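You operate a simulated robot arm through the tools that you are given. There is no shell and no other tool. Be economical: measure what you need, move in short steps, check, and stop when the job is done.

You run a simulated robot arm. Do the job below in one go: nothing can be reset, and whatever is moved stays where it is left.

TASK
Put the box marked "o-rings" from the cage side of the long line bench in the blue tray and the box that says "shims" on the tray shelf of the die stand. Set the orange slider with the white knob to 5. Do these in any order.

Only the result counts: the job must be done as asked and must still hold three seconds after the hand-in. Knocking over, shifting, dropping, spilling or breaking anything else fails it.

THE ROBOT
A 7-joint arm with a two-finger parallel gripper on a trunk, on a base that drives. Base frame: it is fixed to the floor where the robot stands at the start and does not move with it; the origin is under the middle of the robot, x ahead of it, y to its left, z up. Readings come in mm, degrees, newtons and seconds.
With the tool pointing down near the work surface it reaches from about 460 to 920 mm from the robot's upright axis, wherever it stands. Its first joint turns from -115.0 to 115.0 degrees. Places, roughly: orange slider with the white knob [1100, -800, 700]; tray shelf of the die stand [-2300, -2400, 400]. Payload 3.91 kg.
The TCP is the grasp point between the finger pads, 30 mm short of the fingertips. In the tool frame z runs along the fingers and y along their closing line. Largest opening 110 mm; finger width 20, thickness 10; the body of the gripper, 48 by 112 mm, starts 55 mm behind the TCP.
Orientation is told as [roll, pitch, yaw] about the base's x, y, z axes, in that order, counted from this pose: with the fingers straight down and closing along the base's y, the tool's x points along the base's -x, its y along +y and its z along -z.

THE INTERFACE
- The arm moves only by the tool send_rows. Its argument "targets" is text: rows parted by semicolons, each of 6 numbers parted by spaces: the shift along the tool's x, y, z in units of 40 mm (1.0 is 40 mm), then the turn, a rotation vector about the tool's x, y, z in units of 8 degrees (1.0 is 8 degrees). In form: dx dy dz ax ay az; .... A call has 1 to 12 rows; each row shifts and turns the commanded pose from where the row before left it, along the tool's axes as they then stand. "fingers" is the gripper command, from -1 (shut) to 1 (fully open), values between in proportion, set as the call begins (left out, the last holds). A call with a number of a shift or a turn outside -1 to 1 is refused whole. Each row takes 0.2 s and may step no farther than 50 mm and 8.6 degrees from the row before; otherwise, or with a gripper value out of range, the whole call is refused. A pose out of reach is approached as far as the arm can. The call stops where the force on the tool passes 40 N (or 10 N more than at its start, if that is more) or the arm is blocked; 0.2 s more then pass. Each finger travels about 153 mm/s and halts on what it meets, pressing with about 39 N; the grip force reading is that of the motor and also rises with nothing between the fingers. The clock runs only during rows and for 0.2 s after the last one: add rows that do not move to give the fingers time. It gives the time, the measured TCP pose, the force on the tool (base axes), the opening and the grip force at its end, in the units of the frame above (readings bear some noise), with the torque about the TCP (base axes, N m) and any sound that the robot's microphone picked up.
- Cameras (640 x 400 px; columns grow to the right, rows downward): "scene" is now at [196.5, 135.5, 1046.9]; the picture's right is [-0.78, -0.62, 0.00], its down [-0.31, 0.39, -0.87] and it looks along [0.54, -0.68, -0.50] (base axes); focal length 265 px, centre (320, 200). "wrist" rides on the gripper at [72, 17, -103] in the tool frame; the picture's right is [-0.23, 0.97, 0.00], its down [-0.76, -0.18, -0.62] and it looks along [-0.61, -0.14, 0.78] (tool axes); focal length 222 px, centre (320, 200). There is no depth. A picture from a camera that has moved, and an enlarged one, comes with that camera's place and axes in the base frame and with its lens.
- snapshot(camera): a new picture of that camera. It takes no simulated time.
- slide_trunk(by): slides the trunk up (or, below 0, down) by that many mm; the arm and the scene camera ride with it, the base frame stays. It gives what a move gives, with no picture.
- drive_base(legs): drives the robot by 1 to 6 legs, each [ahead, left, turn to the left] in mm, mm and degrees, along the robot's own axes; the way and the turn of a leg run together, so that a leg with both is an arc; at most 1500 mm and 180 degrees a leg. The arm and the cameras ride along, it lands a little off, and it stops where it bumps. It gives what a move gives.
- head_to(pan, tilt): turns the head with the scene camera to pan (to the left, within 80 degrees either way) and tilt (down, from -29 to 69), counted from straight ahead of the robot. It gives what a move gives.
- enlarge(camera, box): a new picture of the part [left, top, right, bottom] of that camera's present view, enlarged. It takes no simulated time.
- hand_in(): hands the job in; it is judged then, once.

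Go step by step. Nothing tells you exact positions but the pictures and the camera data: compare them with the known pose of the tool, close in by small moves and look again before you grip or let go. The budget is 165 turns and 112 pictures, counting those below and the enlarged ones. Unless the task says otherwise, let go and move clear before handing in, and close with one line.

The tools are called as a command line: name --argument value ..., lists and objects as JSON in quotes. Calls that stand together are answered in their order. send_rows: Moves the arm, as the interface text tells. Its arguments: {"type":"object","properties":{"targets":{"type":"string"},"fingers":{"type":"number"}},"required":["targets"]} The other tools are called the same way: slide_trunk (by) slides the trunk up or down; drive_base (legs) drives the base; head_to (pan, tilt) turns the head that bears the scene camera; snapshot (camera) takes a picture; enlarge (camera, box) takes an enlarged picture of a part of a camera's view; hand_in () hands the job in.

At the start:

```text
time: 0.0
tcp_pos: [470.1, -470.8, 940.2]
tcp_rot: [0.0, 0.0, 0.1]
force: [0.4, 0.5, -0.4]
moment: [0.02, 0.0, 0.01]
grip_width: 110.2
grip_force: 0.0
trunk travel left (down, up): [-375.0, 615.0]
robot x, y, heading: [-0.9, -1.6, -0.2]
head pan, tilt: [-51.6, 29.9]
```

scene: 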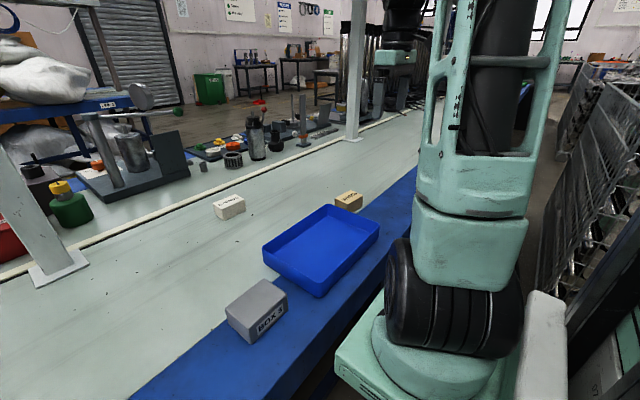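
wrist: 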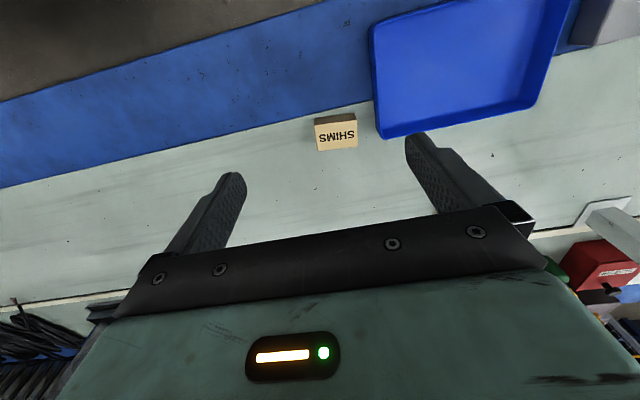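

I see the blue tray, a tan box marked SHIMS beside it, a pale box farther away and a grey box. I'll enlarge to read labels and look around for the slider and the cage.

enlarge --camera "scene" --box '[180, 150, 420, 300]'

enlarge --camera "scene" --box '[150, 40, 390, 190]'

head_to --pan -20 --tilt 25

snapshot --camera "scene"

```text
2.67 times, centred on (300, 225) of scene
camera zoom: at [196.5, 135.5, 1046.9], right [-0.78, -0.62, 0.0], down [-0.31, 0.39, -0.87], along [0.54, -0.68, -0.5], focal length 706 px, centre (373, 133)
```

zoom: 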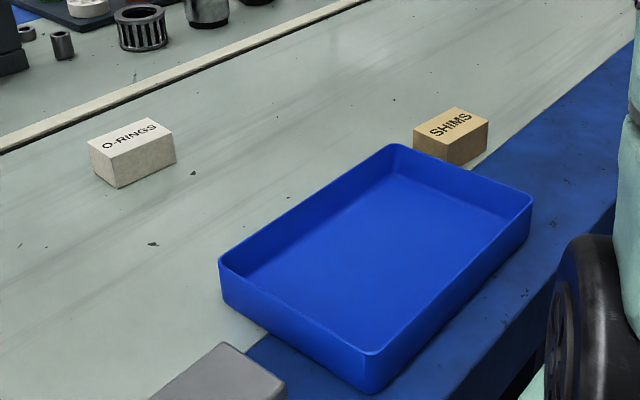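

```text
2.67 times, centred on (270, 115) of scene
camera zoom: at [196.5, 135.5, 1046.9], right [-0.78, -0.62, 0.0], down [-0.31, 0.39, -0.87], along [0.54, -0.68, -0.5], focal length 706 px, centre (453, 427)
```

zoom: 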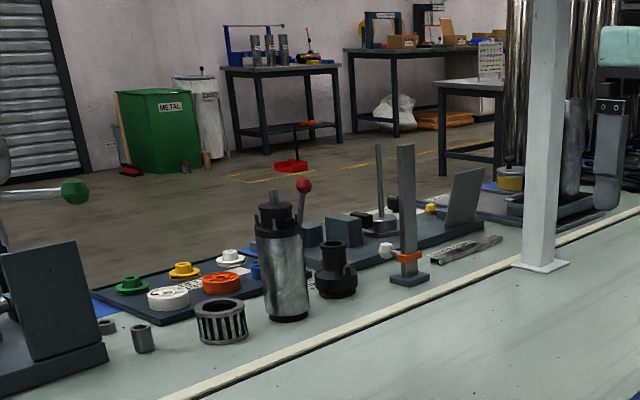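

```text
time: 1.0
tcp_pos: [470.4, -472.3, 940.5]
tcp_rot: [0.0, 0.0, 0.0]
force: [0.0, -0.3, -0.8]
moment: [0.01, 0.0, 0.01]
grip_width: 110.0
grip_force: 0.1
trunk travel left (down, up): [-375.0, 615.0]
robot x, y, heading: [3.3, 0.0, -0.0]
head pan, tilt: [-20.0, 25.0]
```

```text
107 pictures are left
camera scene: at [226.8, 174.8, 1054.8], right [-0.34, -0.94, 0.0], down [-0.4, 0.14, -0.91], along [0.85, -0.31, -0.42], focal length 265 px, centre (320, 200)
```

scene: 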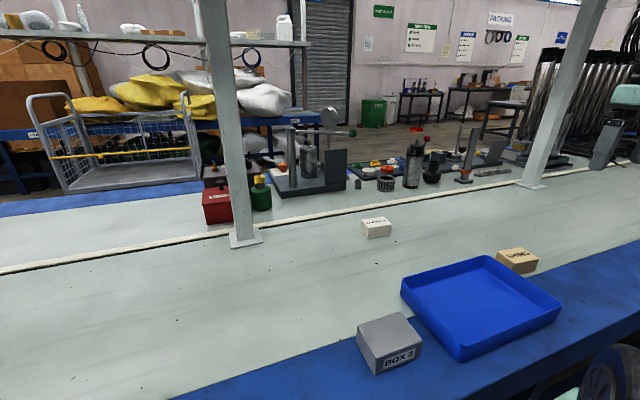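

The O-RINGS and SHIMS boxes are on the bench; an orange slider on a vertical column with a white knob is at the far side. I'll look around for other boxes and the cage.

enlarge --camera "scene" --box '[430, 110, 530, 190]'

head_to --pan 30 --tilt 25

snapshot --camera "scene"

head_to --pan -80 --tilt 20

snapshot --camera "scene"

```text
5.00 times, centred on (480, 150) of scene
camera zoom: at [226.8, 174.8, 1054.8], right [-0.34, -0.94, 0.0], down [-0.4, 0.14, -0.91], along [0.85, -0.31, -0.42], focal length 1324 px, centre (-480, 450)
```

zoom: 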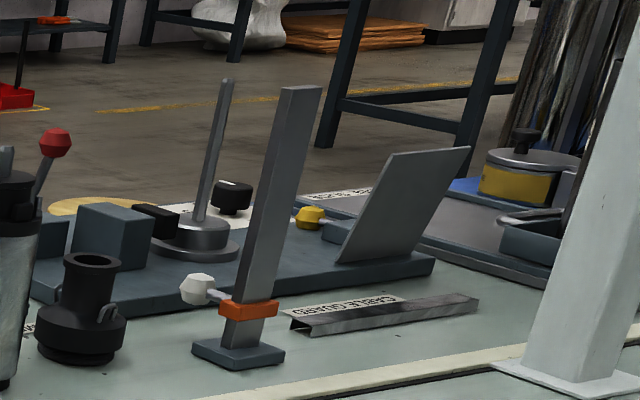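

```text
time: 2.1
tcp_pos: [472.4, -472.4, 939.3]
tcp_rot: [0.0, 0.0, 0.0]
force: [0.7, -0.9, 0.7]
moment: [0.0, -0.01, 0.0]
grip_width: 110.3
grip_force: 0.0
trunk travel left (down, up): [-375.0, 615.0]
robot x, y, heading: [0.4, 0.3, -0.1]
head pan, tilt: [30.0, 25.0]
```

```text
105 pictures are left
camera scene: at [220.1, 252.3, 1054.8], right [0.5, -0.87, 0.0], down [-0.37, -0.21, -0.91], along [0.79, 0.45, -0.42], focal length 265 px, centre (320, 200)
```

scene: 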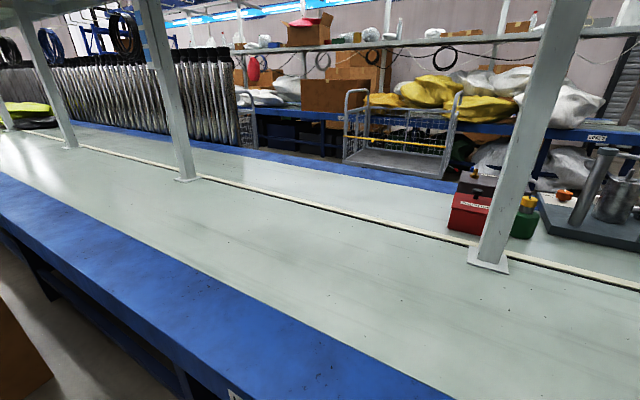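

```text
time: 4.0
tcp_pos: [468.9, -471.9, 940.4]
tcp_rot: [0.0, 0.0, 0.0]
force: [0.2, 0.2, -0.6]
moment: [0.01, 0.02, 0.02]
grip_width: 110.0
grip_force: 0.0
trunk travel left (down, up): [-375.0, 615.0]
robot x, y, heading: [3.2, 0.2, -0.1]
head pan, tilt: [-80.0, 20.0]
```

```text
104 pictures are left
camera scene: at [156.5, 114.6, 1062.8], right [-0.98, -0.17, 0.0], down [-0.06, 0.34, -0.94], along [0.16, -0.93, -0.34], focal length 265 px, centre (320, 200)
```

scene: 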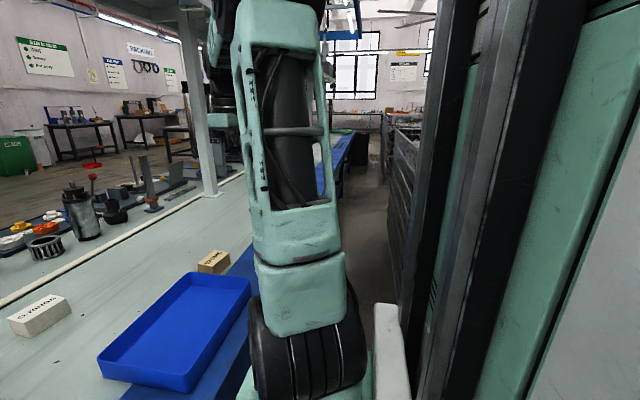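

O-RINGS box is near (813,-220), SHIMS near (550,-450), tray centre near (507,-259). I'll move the arm toward the O-RINGS box and look with the wrist camera.

send_rows --targets "-0.78 0.75 0.28 0 0 0;-0.78 0.75 0.28 0 0 0;-0.78 0.75 0.28 0 0 0;-0.78 0.75 0.28 0 0 0;-0.78 0.75 0.28 0 0 0;-0.78 0.75 0.28 0 0 0;-0.78 0.75 0.28 0 0 0;-0.78 0.75 0.28 0 0 0" --fingers 1

snapshot --camera "wrist"

head_to --pan -30 --tilt 35

snapshot --camera "scene"

```text
time: 5.8
tcp_pos: [722.8, -233.5, 851.7]
tcp_rot: [0.0, 0.0, -0.1]
force: [-0.8, -0.3, 0.4]
moment: [0.05, -0.05, -0.05]
grip_width: 110.3
grip_force: 0.1
trunk travel left (down, up): [-375.0, 615.0]
robot x, y, heading: [0.4, -2.3, 0.0]
head pan, tilt: [-80.0, 20.0]
```

```text
103 pictures are left
camera wrist: at [649.8, -217.7, 955.7], right [0.23, 0.97, 0.0], down [0.76, -0.18, 0.62], along [0.61, -0.14, -0.78], focal length 222 px, centre (320, 200)
```

wrist: 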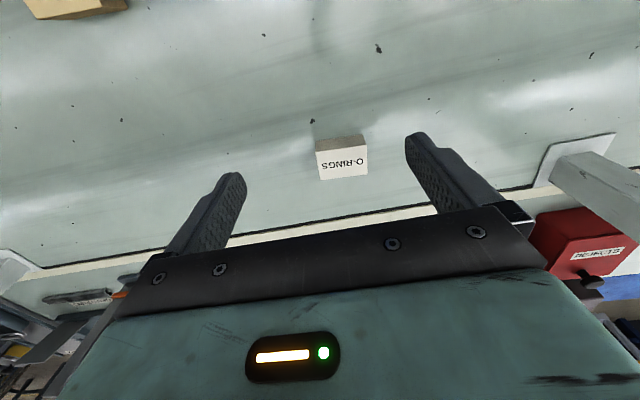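

```text
time: 7.0
tcp_pos: [722.0, -233.9, 851.8]
tcp_rot: [0.0, 0.1, 0.0]
force: [-0.4, 0.6, 0.6]
moment: [0.0, 0.03, -0.01]
grip_width: 109.9
grip_force: 0.0
trunk travel left (down, up): [-375.0, 615.0]
robot x, y, heading: [-0.6, -3.3, -0.1]
head pan, tilt: [-30.0, 35.0]
```

```text
102 pictures are left
camera scene: at [216.5, 162.3, 1039.0], right [-0.5, -0.87, 0.0], down [-0.5, 0.29, -0.82], along [0.71, -0.41, -0.57], focal length 265 px, centre (320, 200)
```

scene: 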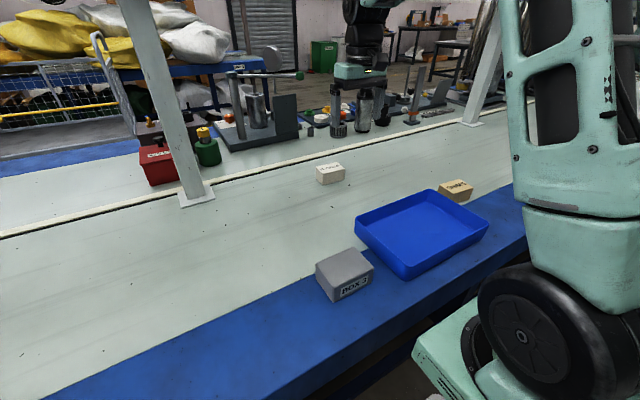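

The O-RINGS box is about 74×47×40 mm with its centre at about (819,-222), turned about -7°. I'll go above it aligned.

send_rows --targets "-0.81 0.1 0.8 0 0 0;-0.81 0.1 0.8 0 0 0;-0.81 0.1 0.8 0 0 0;0 0 0 0 0 0.88"

snapshot --camera "wrist"

```text
time: 8.0
tcp_pos: [817.9, -220.2, 752.7]
tcp_rot: [0.1, 0.0, -7.2]
force: [0.4, 0.2, -0.8]
moment: [0.02, -0.02, 0.0]
grip_width: 110.0
grip_force: 0.0
trunk travel left (down, up): [-375.0, 615.0]
robot x, y, heading: [1.5, 1.9, -0.2]
head pan, tilt: [-30.0, 35.0]
```

```text
101 pictures are left
camera wrist: at [747.2, -195.3, 856.2], right [0.35, 0.94, 0.0], down [0.73, -0.27, 0.62], along [0.58, -0.22, -0.78], focal length 222 px, centre (320, 200)
```

wrist: 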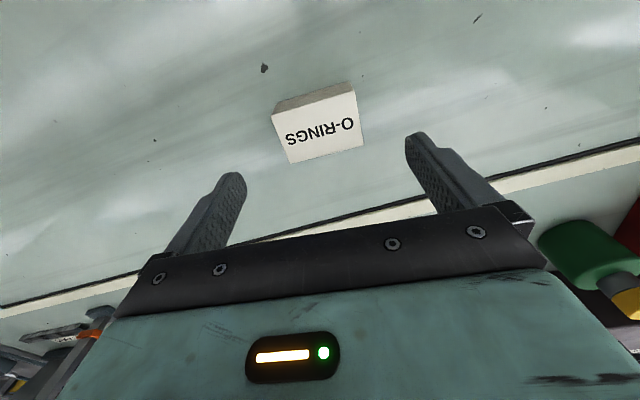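

Alignment is good: the box centre reads (819,-223). I'll descend to z≈656 and grip.

send_rows --targets "0 -0.07 0.8 0 0 0;0 0 0.8 0 0 0;0 0 0.8 0 0 0"

send_rows --targets "0 0 0 0 0 0;0 0 0 0 0 0;0 0 0 0 0 0" --fingers -1

send_rows --targets "0 0 -0.8 0 0 0;0 0 -1 0 0 0;0 0 -1 0 0 0"

snapshot --camera "scene"

```text
time: 8.8
tcp_pos: [817.1, -223.3, 657.6]
tcp_rot: [-0.1, 0.0, -7.1]
force: [-0.1, -0.5, 0.7]
moment: [0.01, 0.01, -0.01]
grip_width: 110.1
grip_force: 0.1
trunk travel left (down, up): [-375.0, 615.0]
robot x, y, heading: [0.2, -1.1, 0.0]
head pan, tilt: [-30.0, 35.0]
```

```text
time: 9.6
tcp_pos: [816.0, -222.9, 658.3]
tcp_rot: [0.0, 0.1, -7.0]
force: [0.5, 0.2, -0.1]
moment: [-0.01, 0.02, -0.01]
grip_width: 74.6
grip_force: 39.3
trunk travel left (down, up): [-375.0, 615.0]
robot x, y, heading: [-3.5, -1.3, 0.1]
head pan, tilt: [-30.0, 35.0]
```

```text
time: 10.4
tcp_pos: [816.9, -223.4, 769.3]
tcp_rot: [-0.1, 0.0, -7.0]
force: [-0.5, -0.4, -0.6]
moment: [0.01, 0.01, 0.0]
grip_width: 74.4
grip_force: 39.2
trunk travel left (down, up): [-375.0, 615.0]
robot x, y, heading: [1.1, -0.8, -0.3]
head pan, tilt: [-30.0, 35.0]
```

```text
100 pictures are left
camera scene: at [216.7, 162.3, 1038.9], right [-0.5, -0.87, 0.0], down [-0.5, 0.29, -0.82], along [0.71, -0.41, -0.57], focal length 265 px, centre (320, 200)
```

scene: 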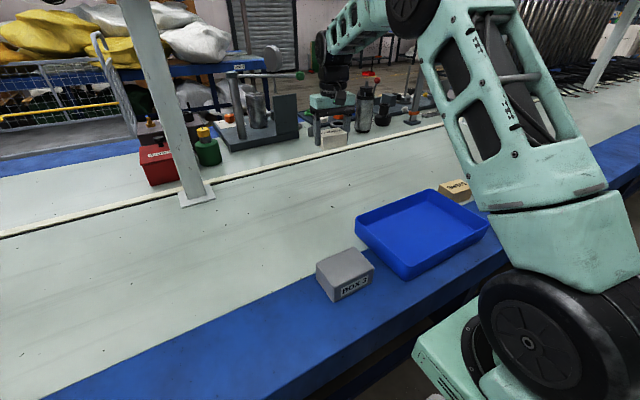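

The box is held (74.5 mm). The tray spans about x 420–580, y -390…-140, so I'll carry the box above its centre (502,-262).

send_rows --targets "0.9625 -0.24 0 0 0 0;0.9625 -0.24 0 0 0 0;0.9625 -0.24 0 0 0 0;0.9625 -0.24 0 0 0 0;0.9625 -0.24 0 0 0 0;0.9625 -0.24 0 0 0 0;0.9625 -0.24 0 0 0 0;0.9625 -0.24 0 0 0 0;0 0 0 0 0 -0.88"

snapshot --camera "scene"

snapshot --camera "wrist"

```text
time: 12.4
tcp_pos: [502.1, -261.2, 771.4]
tcp_rot: [0.0, 0.0, 0.1]
force: [0.0, -0.2, -0.2]
moment: [0.0, 0.0, -0.02]
grip_width: 74.7
grip_force: 38.8
trunk travel left (down, up): [-375.0, 615.0]
robot x, y, heading: [0.9, 0.6, -0.1]
head pan, tilt: [-30.0, 35.0]
```

```text
99 pictures are left
camera scene: at [216.5, 162.3, 1039.0], right [-0.5, -0.87, 0.0], down [-0.5, 0.29, -0.82], along [0.71, -0.41, -0.57], focal length 265 px, centre (320, 200)
```

scene: 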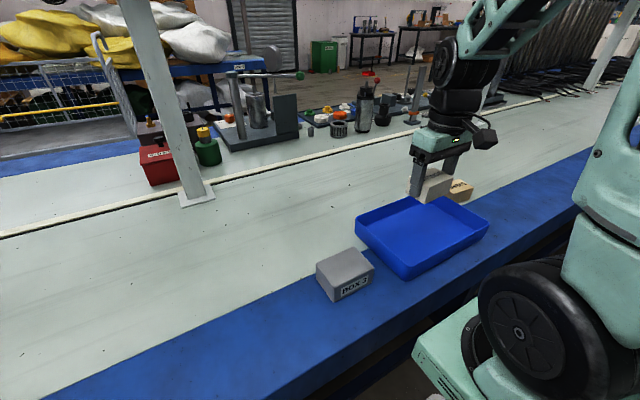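

```text
98 pictures are left
camera wrist: at [429.3, -245.2, 874.8], right [0.23, 0.97, 0.0], down [0.76, -0.18, 0.62], along [0.61, -0.14, -0.78], focal length 222 px, centre (320, 200)
```

wrist: 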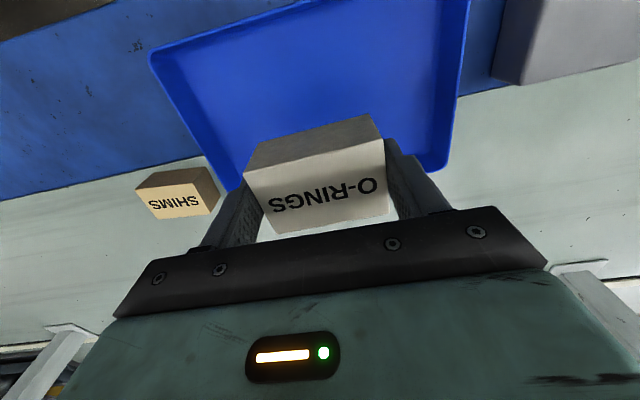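

The tray centre is confirmed at about (502,-266). I'll lower the box onto the tray floor.

send_rows --targets "0 -0.1 0.9 0 0 0;0 0 0.9 0 0 0;0 0 0.6 0 0 0;0 0 0.2 0 0 0;0 0 0.05 0 0 0"

snapshot --camera "scene"

```text
time: 13.6
tcp_pos: [501.9, -265.3, 665.4]
tcp_rot: [0.1, 0.1, 0.0]
force: [0.2, 0.0, -0.1]
moment: [0.02, 0.03, 0.0]
grip_width: 74.4
grip_force: 39.2
trunk travel left (down, up): [-375.0, 615.0]
robot x, y, heading: [2.3, 4.5, -0.0]
head pan, tilt: [-30.0, 35.0]
```

```text
97 pictures are left
camera scene: at [216.5, 162.3, 1039.0], right [-0.5, -0.87, 0.0], down [-0.5, 0.29, -0.82], along [0.71, -0.41, -0.57], focal length 265 px, centre (320, 200)
```

scene: 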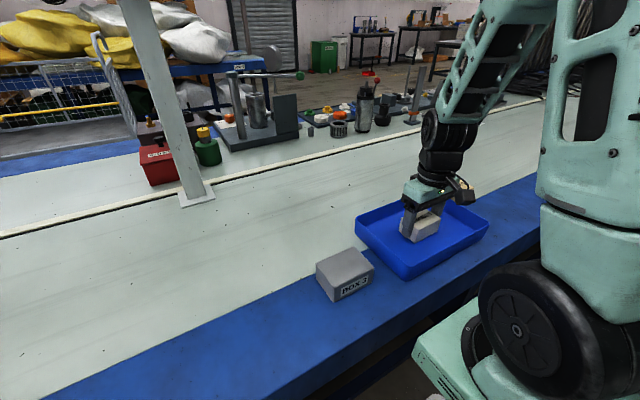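

No contact yet, so I'll go down in tiny steps until it touches, then open.

send_rows --targets "0 0 0.04 0 0 0;0 0 0.03 0 0 0"

send_rows --targets "0 0 0.03 0 0 0;0 0 0 0 0 0"

```text
time: 14.2
tcp_pos: [500.6, -265.1, 661.5]
tcp_rot: [0.0, 0.0, -0.1]
force: [0.0, -0.1, 0.0]
moment: [-0.02, 0.01, 0.0]
grip_width: 74.5
grip_force: 39.3
trunk travel left (down, up): [-375.0, 615.0]
robot x, y, heading: [-0.5, 3.8, 0.2]
head pan, tilt: [-30.0, 35.0]
```

```text
time: 14.8
tcp_pos: [501.4, -265.1, 660.5]
tcp_rot: [-0.2, 0.1, 0.1]
force: [1.0, 2.5, 11.4]
moment: [0.2, -0.01, 0.04]
grip_width: 74.3
grip_force: 39.4
trunk travel left (down, up): [-375.0, 615.0]
robot x, y, heading: [-2.6, -0.2, 0.1]
head pan, tilt: [-30.0, 35.0]
```

Contact made. I'll release and lift, then look at the slider more closely.

send_rows --targets "0 0 0 0 0 0;0 0 0 0 0 0" --fingers 1

send_rows --targets "0 0 -0.5 0 0 0;0 0 -1 0 0 0;0 0 -1 0 0 0;0 0 -1 0 0 0;0 0 -1 0 0 0;0 0 -1 0 0 0"

snapshot --camera "wrist"

head_to --pan -45 --tilt 20

enlarge --camera "scene" --box '[250, 100, 410, 200]'

```text
time: 15.4
tcp_pos: [501.4, -264.2, 660.8]
tcp_rot: [0.0, -0.1, 0.0]
force: [0.7, 0.0, 0.0]
moment: [0.01, 0.0, 0.02]
grip_width: 110.2
grip_force: 0.0
trunk travel left (down, up): [-375.0, 615.0]
robot x, y, heading: [-0.8, -1.9, -0.0]
head pan, tilt: [-30.0, 35.0]
```

```text
time: 16.8
tcp_pos: [502.0, -261.9, 877.7]
tcp_rot: [0.0, 0.0, 0.0]
force: [0.2, -0.6, 0.1]
moment: [0.01, 0.02, 0.02]
grip_width: 110.2
grip_force: 0.1
trunk travel left (down, up): [-375.0, 615.0]
robot x, y, heading: [-0.4, 1.7, -0.0]
head pan, tilt: [-30.0, 35.0]
```

```text
96 pictures are left
camera wrist: at [429.8, -247.5, 981.3], right [0.23, 0.97, 0.0], down [0.76, -0.18, 0.62], along [0.61, -0.14, -0.78], focal length 222 px, centre (320, 200)
```

wrist: 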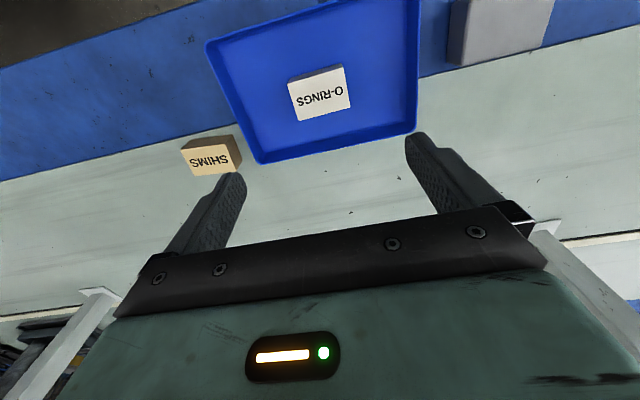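

```text
time: 17.6
tcp_pos: [502.5, -263.1, 877.9]
tcp_rot: [0.0, 0.0, 0.0]
force: [0.2, 0.6, -0.6]
moment: [-0.04, 0.0, -0.02]
grip_width: 110.3
grip_force: 0.1
trunk travel left (down, up): [-375.0, 615.0]
robot x, y, heading: [3.0, 0.9, 0.2]
head pan, tilt: [-45.0, 20.0]
```

```text
4.00 times, centred on (330, 150) of scene
camera zoom: at [206.1, 140.6, 1062.8], right [-0.71, -0.71, 0.0], down [-0.24, 0.24, -0.94], along [0.66, -0.66, -0.34], focal length 1059 px, centre (280, 400)
```

zoom: 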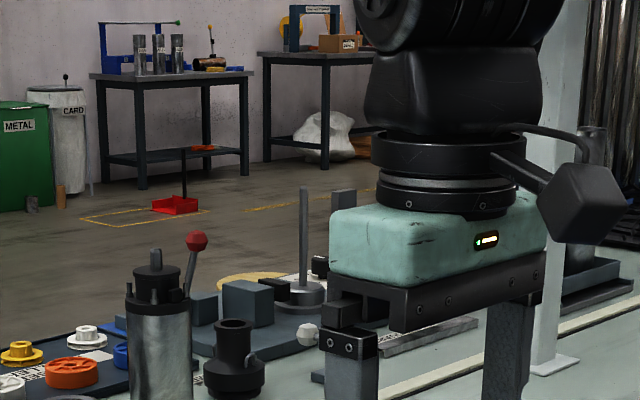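

O-RINGS is in the tray. Next I need to shift the base to the right in front of the slider; checking the aisle for clearance first.

head_to --pan -80 --tilt 40

snapshot --camera "scene"

head_to --pan 80 --tilt 40

snapshot --camera "scene"

```text
time: 18.6
tcp_pos: [502.5, -263.9, 878.4]
tcp_rot: [0.0, 0.0, -0.1]
force: [0.1, -0.4, -0.1]
moment: [0.01, 0.0, 0.01]
grip_width: 110.1
grip_force: 0.1
trunk travel left (down, up): [-375.0, 615.0]
robot x, y, heading: [1.2, 1.6, -0.1]
head pan, tilt: [-80.0, 40.0]
```

```text
94 pictures are left
camera scene: at [155.1, 122.6, 1031.5], right [-0.98, -0.17, 0.0], down [-0.11, 0.63, -0.77], along [0.13, -0.75, -0.64], focal length 265 px, centre (320, 200)
```

scene: 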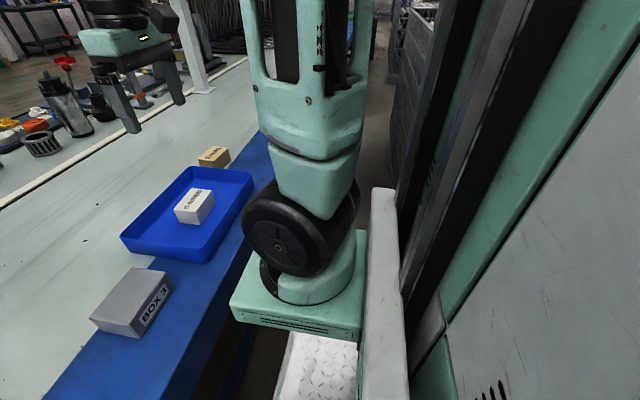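

```text
time: 21.1
tcp_pos: [501.8, -263.7, 876.2]
tcp_rot: [0.0, 0.0, 0.0]
force: [-0.5, 0.4, 0.7]
moment: [-0.03, 0.02, -0.02]
grip_width: 109.8
grip_force: 0.1
trunk travel left (down, up): [-375.0, 615.0]
robot x, y, heading: [-2.6, -3.5, -0.1]
head pan, tilt: [80.0, 40.0]
```

```text
93 pictures are left
camera scene: at [155.0, 290.1, 1031.4], right [0.98, -0.17, 0.0], down [-0.11, -0.63, -0.77], along [0.13, 0.75, -0.64], focal length 265 px, centre (320, 200)
```

scene: 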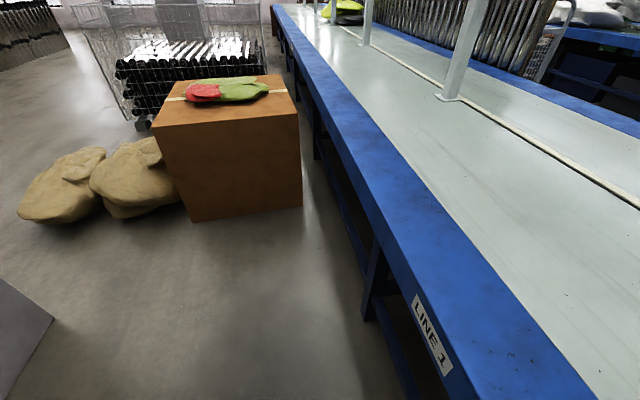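

The aisle to the right looks open for at least a metre. I'll drive right 300 mm and check.

drive_base --legs '[[0, -300, 0]]'

head_to --pan -80 --tilt 20

snapshot --camera "scene"

head_to --pan -25 --tilt 20

snapshot --camera "scene"

```text
time: 23.1
tcp_pos: [499.2, -565.3, 878.4]
tcp_rot: [0.0, 0.1, -0.5]
force: [-0.1, -0.5, -0.2]
moment: [0.02, -0.03, 0.02]
grip_width: 109.7
grip_force: 0.1
trunk travel left (down, up): [-375.0, 615.0]
robot x, y, heading: [-1.2, -298.0, -0.3]
head pan, tilt: [80.0, 40.0]
```

```text
time: 25.6
tcp_pos: [501.1, -563.9, 878.3]
tcp_rot: [-0.1, 0.1, -0.4]
force: [0.5, -0.5, -0.1]
moment: [0.03, 0.05, -0.01]
grip_width: 110.0
grip_force: 0.1
trunk travel left (down, up): [-375.0, 615.0]
robot x, y, heading: [0.2, -299.8, -0.2]
head pan, tilt: [-80.0, 20.0]
```

```text
92 pictures are left
camera scene: at [156.2, -185.5, 1062.8], right [-0.99, -0.17, 0.0], down [-0.06, 0.34, -0.94], along [0.16, -0.93, -0.34], focal length 265 px, centre (320, 200)
```

scene: 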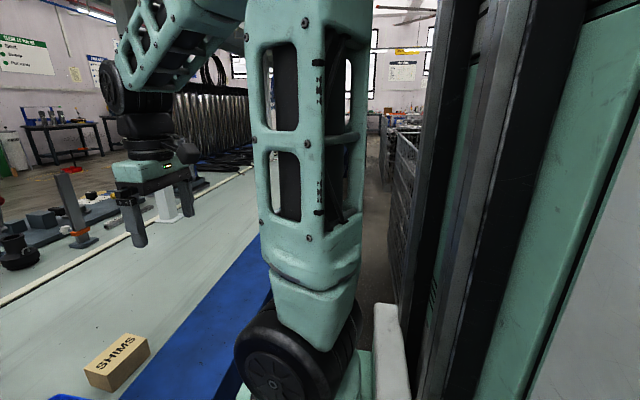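

```text
time: 26.8
tcp_pos: [501.0, -566.2, 877.0]
tcp_rot: [0.0, 0.0, -0.4]
force: [-1.0, 0.7, 0.0]
moment: [-0.03, 0.02, -0.03]
grip_width: 109.8
grip_force: 0.0
trunk travel left (down, up): [-375.0, 615.0]
robot x, y, heading: [-1.2, -298.2, -0.3]
head pan, tilt: [-25.0, 20.0]
```

```text
91 pictures are left
camera scene: at [224.7, -133.7, 1062.8], right [-0.43, -0.9, 0.0], down [-0.31, 0.15, -0.94], along [0.85, -0.4, -0.34], focal length 265 px, centre (320, 200)
```

scene: 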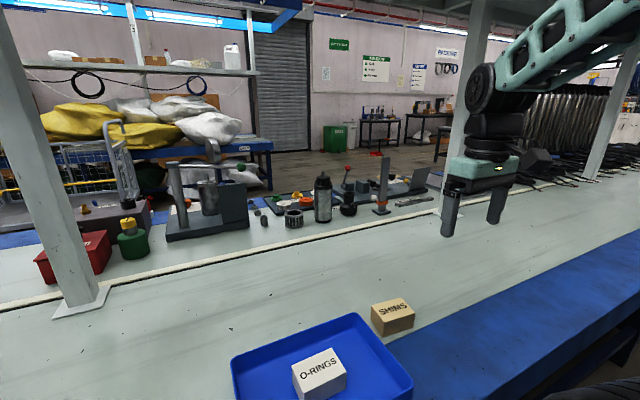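

enlarge --camera "scene" --box '[340, 140, 420, 220]'

drive_base --legs '[[0, -200, 0]]'

snapshot --camera "wrist"

```text
5.00 times, centred on (380, 180) of scene
camera zoom: at [224.7, -133.7, 1062.8], right [-0.43, -0.9, 0.0], down [-0.31, 0.15, -0.94], along [0.85, -0.4, -0.34], focal length 1324 px, centre (20, 300)
```

zoom: 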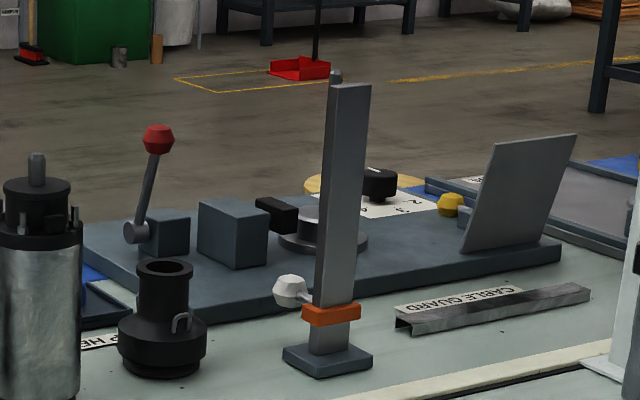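

```text
time: 28.4
tcp_pos: [496.7, -770.0, 877.2]
tcp_rot: [0.0, 0.0, -0.5]
force: [-0.8, -0.5, -0.2]
moment: [-0.01, -0.01, -0.01]
grip_width: 110.3
grip_force: 0.1
trunk travel left (down, up): [-375.0, 615.0]
robot x, y, heading: [-3.2, -501.5, -0.7]
head pan, tilt: [-25.0, 20.0]
```

```text
89 pictures are left
camera wrist: at [424.5, -753.2, 980.9], right [0.24, 0.97, 0.0], down [0.76, -0.19, 0.62], along [0.61, -0.15, -0.78], focal length 222 px, centre (320, 200)
```

wrist: 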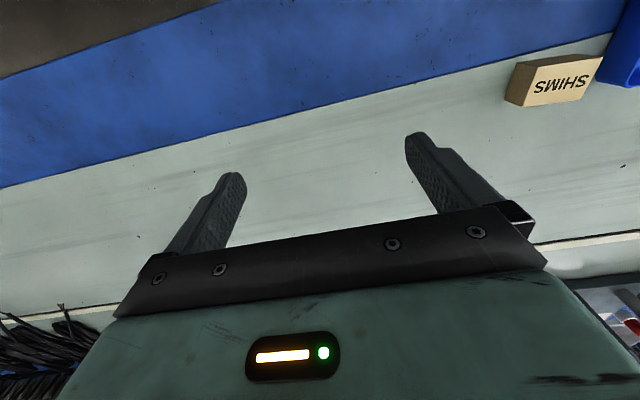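

The slider's knob seems to point away (+x), so the scale may be on the far face. I'll move further right to view the column from straight ahead.

drive_base --legs '[[0, -250, 0.5]]'

head_to --pan -13 --tilt 20

snapshot --camera "scene"

```text
time: 30.2
tcp_pos: [494.8, -964.7, 877.7]
tcp_rot: [0.1, 0.0, -3.9]
force: [-0.1, -0.2, -0.9]
moment: [-0.01, -0.04, -0.03]
grip_width: 109.7
grip_force: 0.1
trunk travel left (down, up): [-375.0, 615.0]
robot x, y, heading: [8.3, -664.9, -3.8]
head pan, tilt: [-25.0, 20.0]
stopped in leg 1: the robot was blocked; the commanded pose is now the measured one
```

```text
time: 31.0
tcp_pos: [493.8, -964.3, 876.6]
tcp_rot: [0.0, 0.0, -3.9]
force: [-0.2, -0.1, 0.8]
moment: [0.01, -0.02, 0.0]
grip_width: 110.3
grip_force: 0.1
trunk travel left (down, up): [-375.0, 615.0]
robot x, y, heading: [10.5, -664.3, -4.1]
head pan, tilt: [-13.0, 20.0]
```

```text
88 pictures are left
camera scene: at [253.5, -497.5, 1062.8], right [-0.29, -0.96, 0.0], down [-0.33, 0.1, -0.94], along [0.9, -0.28, -0.34], focal length 265 px, centre (320, 200)
```

scene: 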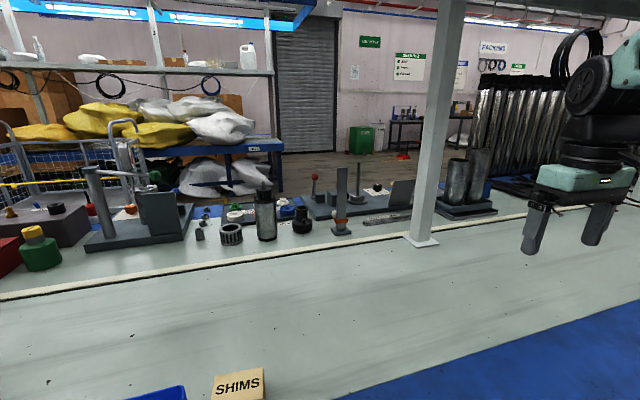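

The base was blocked around y=-665, likely by the cages at the back right; I'll back away slightly and inspect the slider.

drive_base --legs '[[0, 30, 0]]'

enlarge --camera "scene" --box '[290, 150, 390, 250]'

head_to --pan -80 --tilt 30

snapshot --camera "scene"

```text
time: 31.8
tcp_pos: [496.0, -934.4, 877.9]
tcp_rot: [-0.1, 0.1, -4.0]
force: [-0.1, -0.6, -0.2]
moment: [-0.01, 0.0, 0.01]
grip_width: 110.1
grip_force: 0.1
trunk travel left (down, up): [-375.0, 615.0]
robot x, y, heading: [15.6, -636.2, -3.9]
head pan, tilt: [-13.0, 20.0]
```

```text
4.00 times, centred on (340, 200) of scene
camera zoom: at [255.5, -467.5, 1062.9], right [-0.29, -0.96, 0.0], down [-0.33, 0.1, -0.94], along [0.9, -0.27, -0.34], focal length 1059 px, centre (240, 200)
```

zoom: 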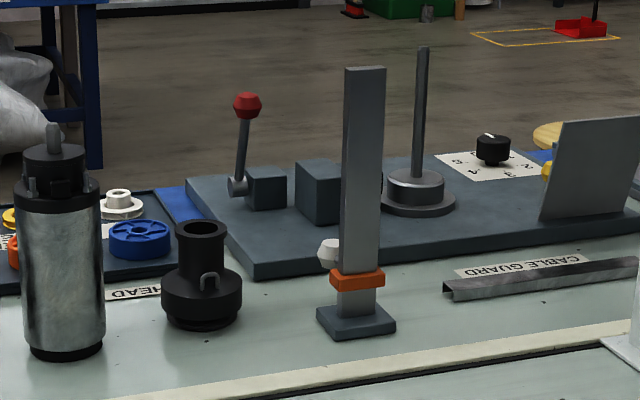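

```text
time: 33.2
tcp_pos: [495.2, -934.9, 877.0]
tcp_rot: [-0.1, 0.0, -4.0]
force: [0.5, -0.1, -1.0]
moment: [0.01, 0.01, -0.02]
grip_width: 110.1
grip_force: 0.0
trunk travel left (down, up): [-375.0, 615.0]
robot x, y, heading: [14.4, -637.7, -3.7]
head pan, tilt: [-80.0, 30.0]
```

```text
86 pictures are left
camera scene: at [175.9, -530.2, 1046.8], right [-0.99, -0.11, 0.0], down [-0.05, 0.5, -0.87], along [0.09, -0.86, -0.5], focal length 265 px, centre (320, 200)
```

scene: 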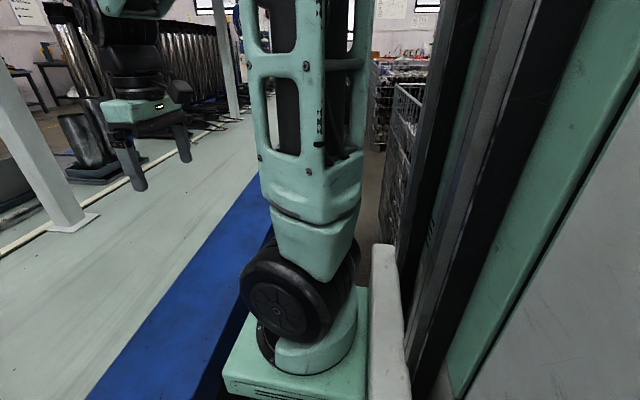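

The knob and evidently the scale are on the far side of the bench, so the slider will have to be set from the other side. I'll first fetch SHIMS from this side and take it to the die stand: back left and realign.

drive_base --legs '[[-10, 190, 3.8]]'

snapshot --camera "wrist"

```text
time: 34.8
tcp_pos: [511.6, -711.3, 877.4]
tcp_rot: [0.0, 0.0, -0.3]
force: [-0.4, 0.1, 0.5]
moment: [0.02, -0.03, -0.01]
grip_width: 109.8
grip_force: 0.1
trunk travel left (down, up): [-375.0, 615.0]
robot x, y, heading: [7.2, -447.1, -0.6]
head pan, tilt: [-80.0, 30.0]
```

```text
85 pictures are left
camera wrist: at [438.4, -694.9, 980.8], right [0.23, 0.97, 0.0], down [0.76, -0.18, 0.62], along [0.61, -0.14, -0.78], focal length 222 px, centre (320, 200)
```

wrist: 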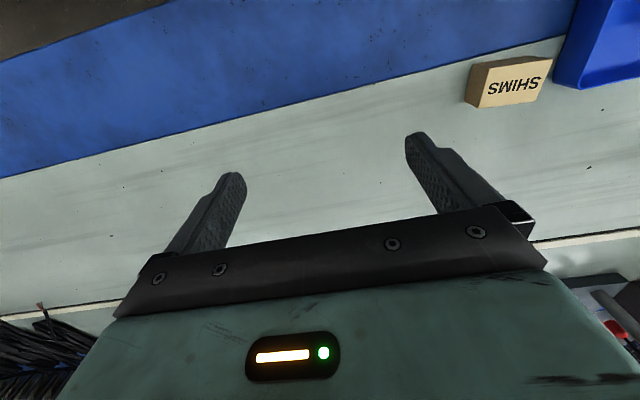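

I'll move above SHIMS for a close look.

send_rows --targets "0.07 0.92 0.2 0 0 0;0.07 0.92 0.2 0 0 0;0.07 0.92 0.2 0 0 0;0.07 0.92 0.2 0 0 0;0.07 0.92 0.2 0 0 0;0.07 0.92 0.2 0 0 0;0.07 0.92 0.2 0 0 0"

enlarge --camera "wrist" --box '[240, 60, 440, 185]'

```text
time: 36.4
tcp_pos: [491.2, -452.9, 819.0]
tcp_rot: [0.0, 0.1, -0.4]
force: [0.0, 0.2, 0.2]
moment: [-0.03, 0.03, -0.01]
grip_width: 110.2
grip_force: 0.1
trunk travel left (down, up): [-375.0, 615.0]
robot x, y, heading: [10.7, -449.7, -0.2]
head pan, tilt: [-80.0, 30.0]
```

```text
3.20 times, centred on (340, 122) of wrist
camera zoom: at [418.0, -436.8, 922.1], right [0.23, 0.97, 0.0], down [0.76, -0.18, 0.62], along [0.61, -0.15, -0.78], focal length 711 px, centre (256, 448)
```

zoom: 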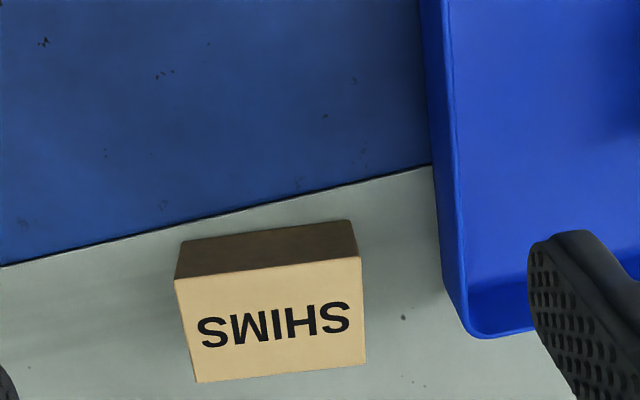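

SHIMS is at (560.6,-464.5), turned -5.6°, 74×48×40, with ~38 mm gap to the tray. I'll open to 94 mm so the fingers clear the tray, and go above it.

send_rows --targets "-0.87 -0.145 0.6 0 0 0.33;-0.87 -0.145 0.6 0 0 0.32;0 0 0.7 0 0 0" --fingers 0.71

snapshot --camera "wrist"

```text
time: 37.1
tcp_pos: [560.3, -467.8, 746.3]
tcp_rot: [0.0, -0.1, -5.5]
force: [-0.2, 0.1, 0.4]
moment: [-0.05, 0.02, 0.01]
grip_width: 93.8
grip_force: 0.0
trunk travel left (down, up): [-375.0, 615.0]
robot x, y, heading: [11.3, -448.1, -0.2]
head pan, tilt: [-80.0, 30.0]
```

```text
83 pictures are left
camera wrist: at [489.7, -444.1, 849.1], right [0.32, 0.95, 0.0], down [0.74, -0.25, 0.62], along [0.59, -0.2, -0.78], focal length 222 px, centre (320, 200)
```

wrist: 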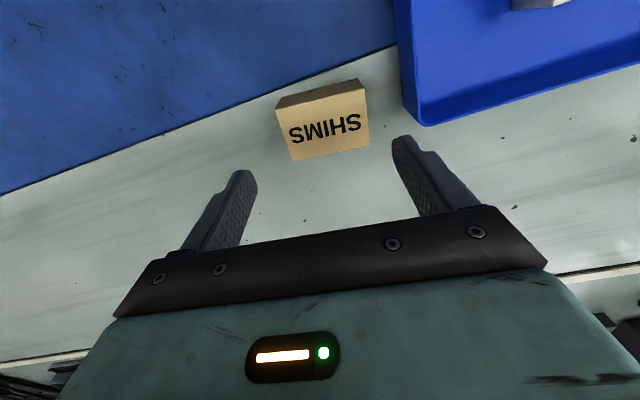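

send_rows --targets "0 0.11 0.6 0 0 0;0 0 0.8 0 0 0;0 0 0.8 0 0 0;0 0 0 0 0 0"

send_rows --targets "0 0 0 0 0 0;0 0 0 0 0 0;0 0 0 0 0 0" --fingers -1

send_rows --targets "0 0 -0.5 0 0 0;0 0 -1 0 0 0;0 0 -1 0 0 0;0 0 -1 0 0 0;0 0 -1 0 0 0;0 0 -1 0 0 0;0 0 -1 0 0 0"

snapshot --camera "wrist"

```text
time: 38.1
tcp_pos: [562.4, -461.1, 658.3]
tcp_rot: [0.0, -0.1, -5.5]
force: [0.2, 0.4, -0.4]
moment: [-0.04, -0.01, 0.0]
grip_width: 94.2
grip_force: 0.1
trunk travel left (down, up): [-375.0, 615.0]
robot x, y, heading: [12.8, -443.3, -0.1]
head pan, tilt: [-80.0, 30.0]
```

```text
time: 39.0
tcp_pos: [562.2, -462.1, 657.7]
tcp_rot: [0.0, -0.1, -5.6]
force: [-0.2, -0.4, -0.3]
moment: [0.0, 0.01, -0.01]
grip_width: 74.4
grip_force: 39.5
trunk travel left (down, up): [-375.0, 615.0]
robot x, y, heading: [7.6, -447.1, -0.4]
head pan, tilt: [-80.0, 30.0]
```

```text
time: 40.5
tcp_pos: [560.8, -461.4, 917.3]
tcp_rot: [0.0, 0.1, -5.5]
force: [-0.4, 1.1, -1.1]
moment: [0.04, 0.01, 0.01]
grip_width: 74.3
grip_force: 38.9
trunk travel left (down, up): [-375.0, 615.0]
robot x, y, heading: [8.5, -444.6, -0.1]
head pan, tilt: [-80.0, 30.0]
```

```text
82 pictures are left
camera wrist: at [490.5, -438.8, 1020.5], right [0.32, 0.95, 0.0], down [0.74, -0.25, 0.62], along [0.59, -0.2, -0.78], focal length 222 px, centre (320, 200)
```

wrist: 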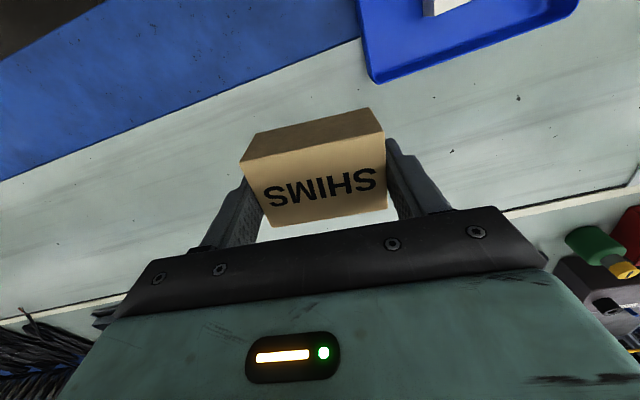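

SHIMS is held. I'll drive back left along the aisle and look at the area to the left and behind.

drive_base --legs '[[0, 600, 0]]'

head_to --pan 80 --tilt 25

snapshot --camera "scene"

```text
time: 44.0
tcp_pos: [562.1, 155.9, 917.7]
tcp_rot: [0.0, -0.1, -5.0]
force: [-0.2, 0.0, -0.9]
moment: [0.02, 0.02, 0.01]
grip_width: 74.1
grip_force: 39.0
trunk travel left (down, up): [-375.0, 615.0]
robot x, y, heading: [10.7, 168.0, 0.1]
head pan, tilt: [-80.0, 30.0]
```

```text
time: 46.5
tcp_pos: [562.6, 155.8, 918.0]
tcp_rot: [0.0, -0.1, -5.0]
force: [-0.8, 0.4, -2.1]
moment: [-0.04, -0.01, -0.01]
grip_width: 74.4
grip_force: 38.9
trunk travel left (down, up): [-375.0, 615.0]
robot x, y, heading: [11.3, 166.5, 0.2]
head pan, tilt: [80.0, 25.0]
```

```text
81 pictures are left
camera scene: at [166.0, 465.1, 1054.8], right [0.99, -0.17, 0.0], down [-0.07, -0.42, -0.91], along [0.16, 0.89, -0.42], focal length 265 px, centre (320, 200)
```

scene: 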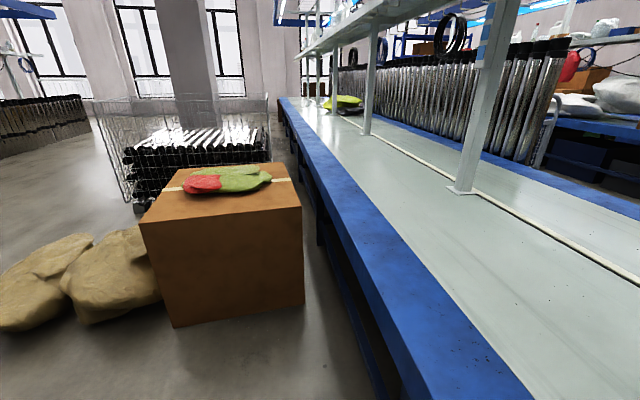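

The area left-behind is open floor. I'll turn left in place to see behind.

drive_base --legs '[[0, 0, 60]]'

snapshot --camera "scene"

```text
time: 49.6
tcp_pos: [272.1, 653.6, 916.9]
tcp_rot: [0.0, 0.0, 57.8]
force: [-0.3, 0.8, -0.1]
moment: [0.0, -0.04, 0.0]
grip_width: 74.6
grip_force: 38.9
trunk travel left (down, up): [-375.0, 615.0]
robot x, y, heading: [13.1, 165.5, 63.2]
head pan, tilt: [80.0, 25.0]
```

```text
80 pictures are left
camera scene: at [-183.3, 444.0, 1054.8], right [0.6, 0.8, 0.0], down [0.34, -0.25, -0.91], along [-0.72, 0.54, -0.42], focal length 265 px, centre (320, 200)
```

scene: 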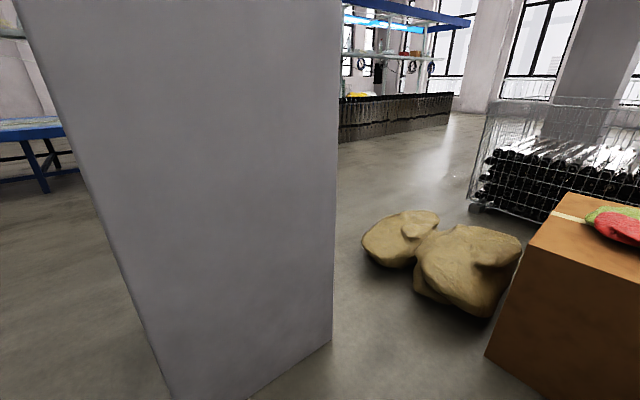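

A grey pillar stands behind (x≈-780, y≈390–980); the opening toward the die stand should be on its -y side. I'll turn further to see it.

drive_base --legs '[[0, 0, 60]]'

snapshot --camera "scene"

head_to --pan 10 --tilt 25

snapshot --camera "scene"

```text
time: 52.1
tcp_pos: [-185.8, 675.5, 916.6]
tcp_rot: [0.0, 0.0, 106.1]
force: [0.0, 0.2, -1.8]
moment: [0.02, 0.0, -0.04]
grip_width: 74.2
grip_force: 39.0
trunk travel left (down, up): [-375.0, 615.0]
robot x, y, heading: [1.5, 155.2, 111.4]
head pan, tilt: [80.0, 25.0]
stopped in leg 1: the robot was blocked; the commanded pose is now the measured one
```

```text
79 pictures are left
camera scene: at [-333.2, 197.1, 1054.8], right [-0.19, 0.98, 0.0], down [0.41, 0.08, -0.91], along [-0.89, -0.18, -0.42], focal length 265 px, centre (320, 200)
```

scene: 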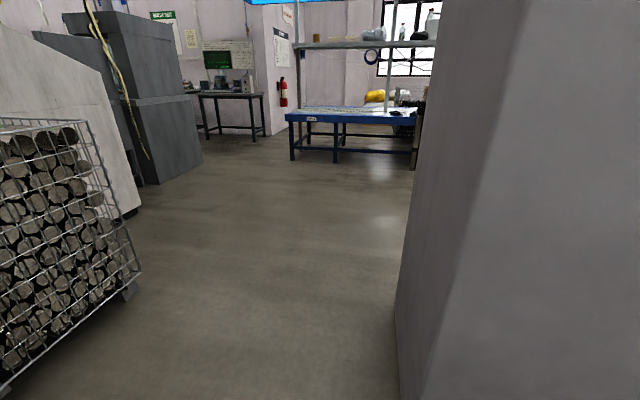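

```text
time: 53.5
tcp_pos: [-185.5, 674.7, 917.1]
tcp_rot: [-0.1, -0.1, 106.0]
force: [-1.0, 0.0, -1.6]
moment: [-0.01, 0.02, 0.01]
grip_width: 74.4
grip_force: 38.8
trunk travel left (down, up): [-375.0, 615.0]
robot x, y, heading: [5.7, 156.3, 111.2]
head pan, tilt: [10.0, 25.0]
```

```text
78 pictures are left
camera scene: at [-290.6, 293.8, 1054.7], right [0.86, 0.52, 0.0], down [0.22, -0.36, -0.91], along [-0.47, 0.78, -0.42], focal length 265 px, centre (320, 200)
```

scene: 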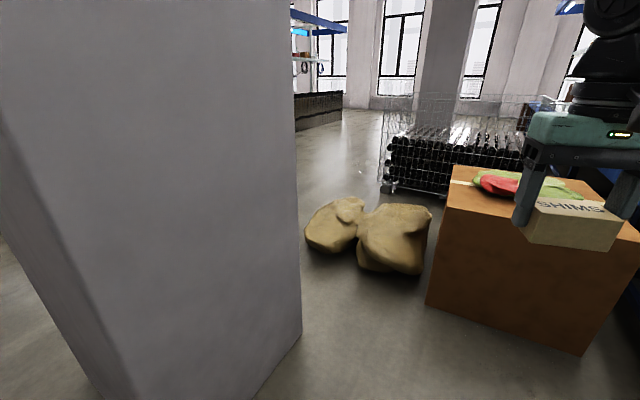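

The robot's rear touched the bench while turning. I'll slide away from the bench (to its left) and then finish turning toward -x.

drive_base --legs '[[0, 250, 0], [0, 0, 70]]'

head_to --pan 45 --tilt 20

snapshot --camera "scene"

```text
time: 58.4
tcp_pos: [-791.0, 60.8, 915.9]
tcp_rot: [0.0, 0.0, 176.3]
force: [-0.5, 0.3, -0.8]
moment: [-0.03, 0.01, -0.01]
grip_width: 74.5
grip_force: 39.1
trunk travel left (down, up): [-375.0, 615.0]
robot x, y, heading: [-237.3, 57.8, -178.8]
head pan, tilt: [10.0, 25.0]
```

```text
time: 59.5
tcp_pos: [-790.6, 61.8, 916.7]
tcp_rot: [0.0, 0.0, 176.3]
force: [-0.1, 0.5, -1.4]
moment: [-0.01, 0.03, 0.01]
grip_width: 74.5
grip_force: 39.5
trunk travel left (down, up): [-375.0, 615.0]
robot x, y, heading: [-237.3, 65.3, -178.6]
head pan, tilt: [45.0, 20.0]
```

```text
77 pictures are left
camera scene: at [-440.9, -212.1, 1062.8], right [-0.72, 0.69, 0.0], down [0.24, 0.25, -0.94], along [-0.65, -0.68, -0.34], focal length 265 px, centre (320, 200)
```

scene: 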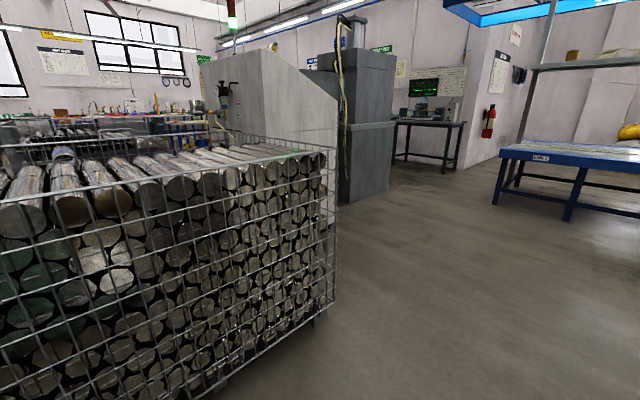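

The corridor toward -x is open, with cages at y≈-1050. I'll shift to mid-corridor and drive ahead, then look left for the die stand.

drive_base --legs '[[0, 330, -1.4], [1200, 0, 0]]'

head_to --pan 55 --tilt 20

snapshot --camera "scene"

```text
time: 67.3
tcp_pos: [-1975.4, -257.1, 917.7]
tcp_rot: [0.0, 0.1, 174.6]
force: [0.3, 0.4, -1.9]
moment: [0.0, 0.0, 0.0]
grip_width: 74.4
grip_force: 39.2
trunk travel left (down, up): [-375.0, 615.0]
robot x, y, heading: [-1420.6, -272.1, 179.6]
head pan, tilt: [45.0, 20.0]
```

```text
time: 68.0
tcp_pos: [-1975.4, -258.0, 917.8]
tcp_rot: [0.0, 0.1, 174.5]
force: [-0.7, 0.0, -1.4]
moment: [0.02, 0.01, -0.01]
grip_width: 74.0
grip_force: 38.9
trunk travel left (down, up): [-375.0, 615.0]
robot x, y, heading: [-1422.1, -274.3, 179.7]
head pan, tilt: [55.0, 20.0]
```

```text
76 pictures are left
camera scene: at [-1622.8, -552.9, 1062.8], right [-0.82, 0.58, 0.0], down [0.2, 0.28, -0.94], along [-0.54, -0.77, -0.34], focal length 265 px, centre (320, 200)
```

scene: 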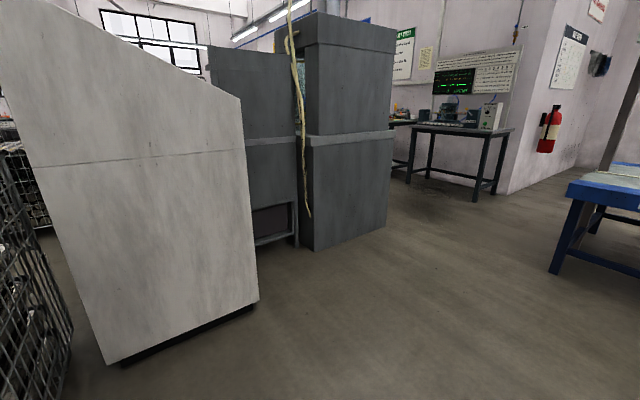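

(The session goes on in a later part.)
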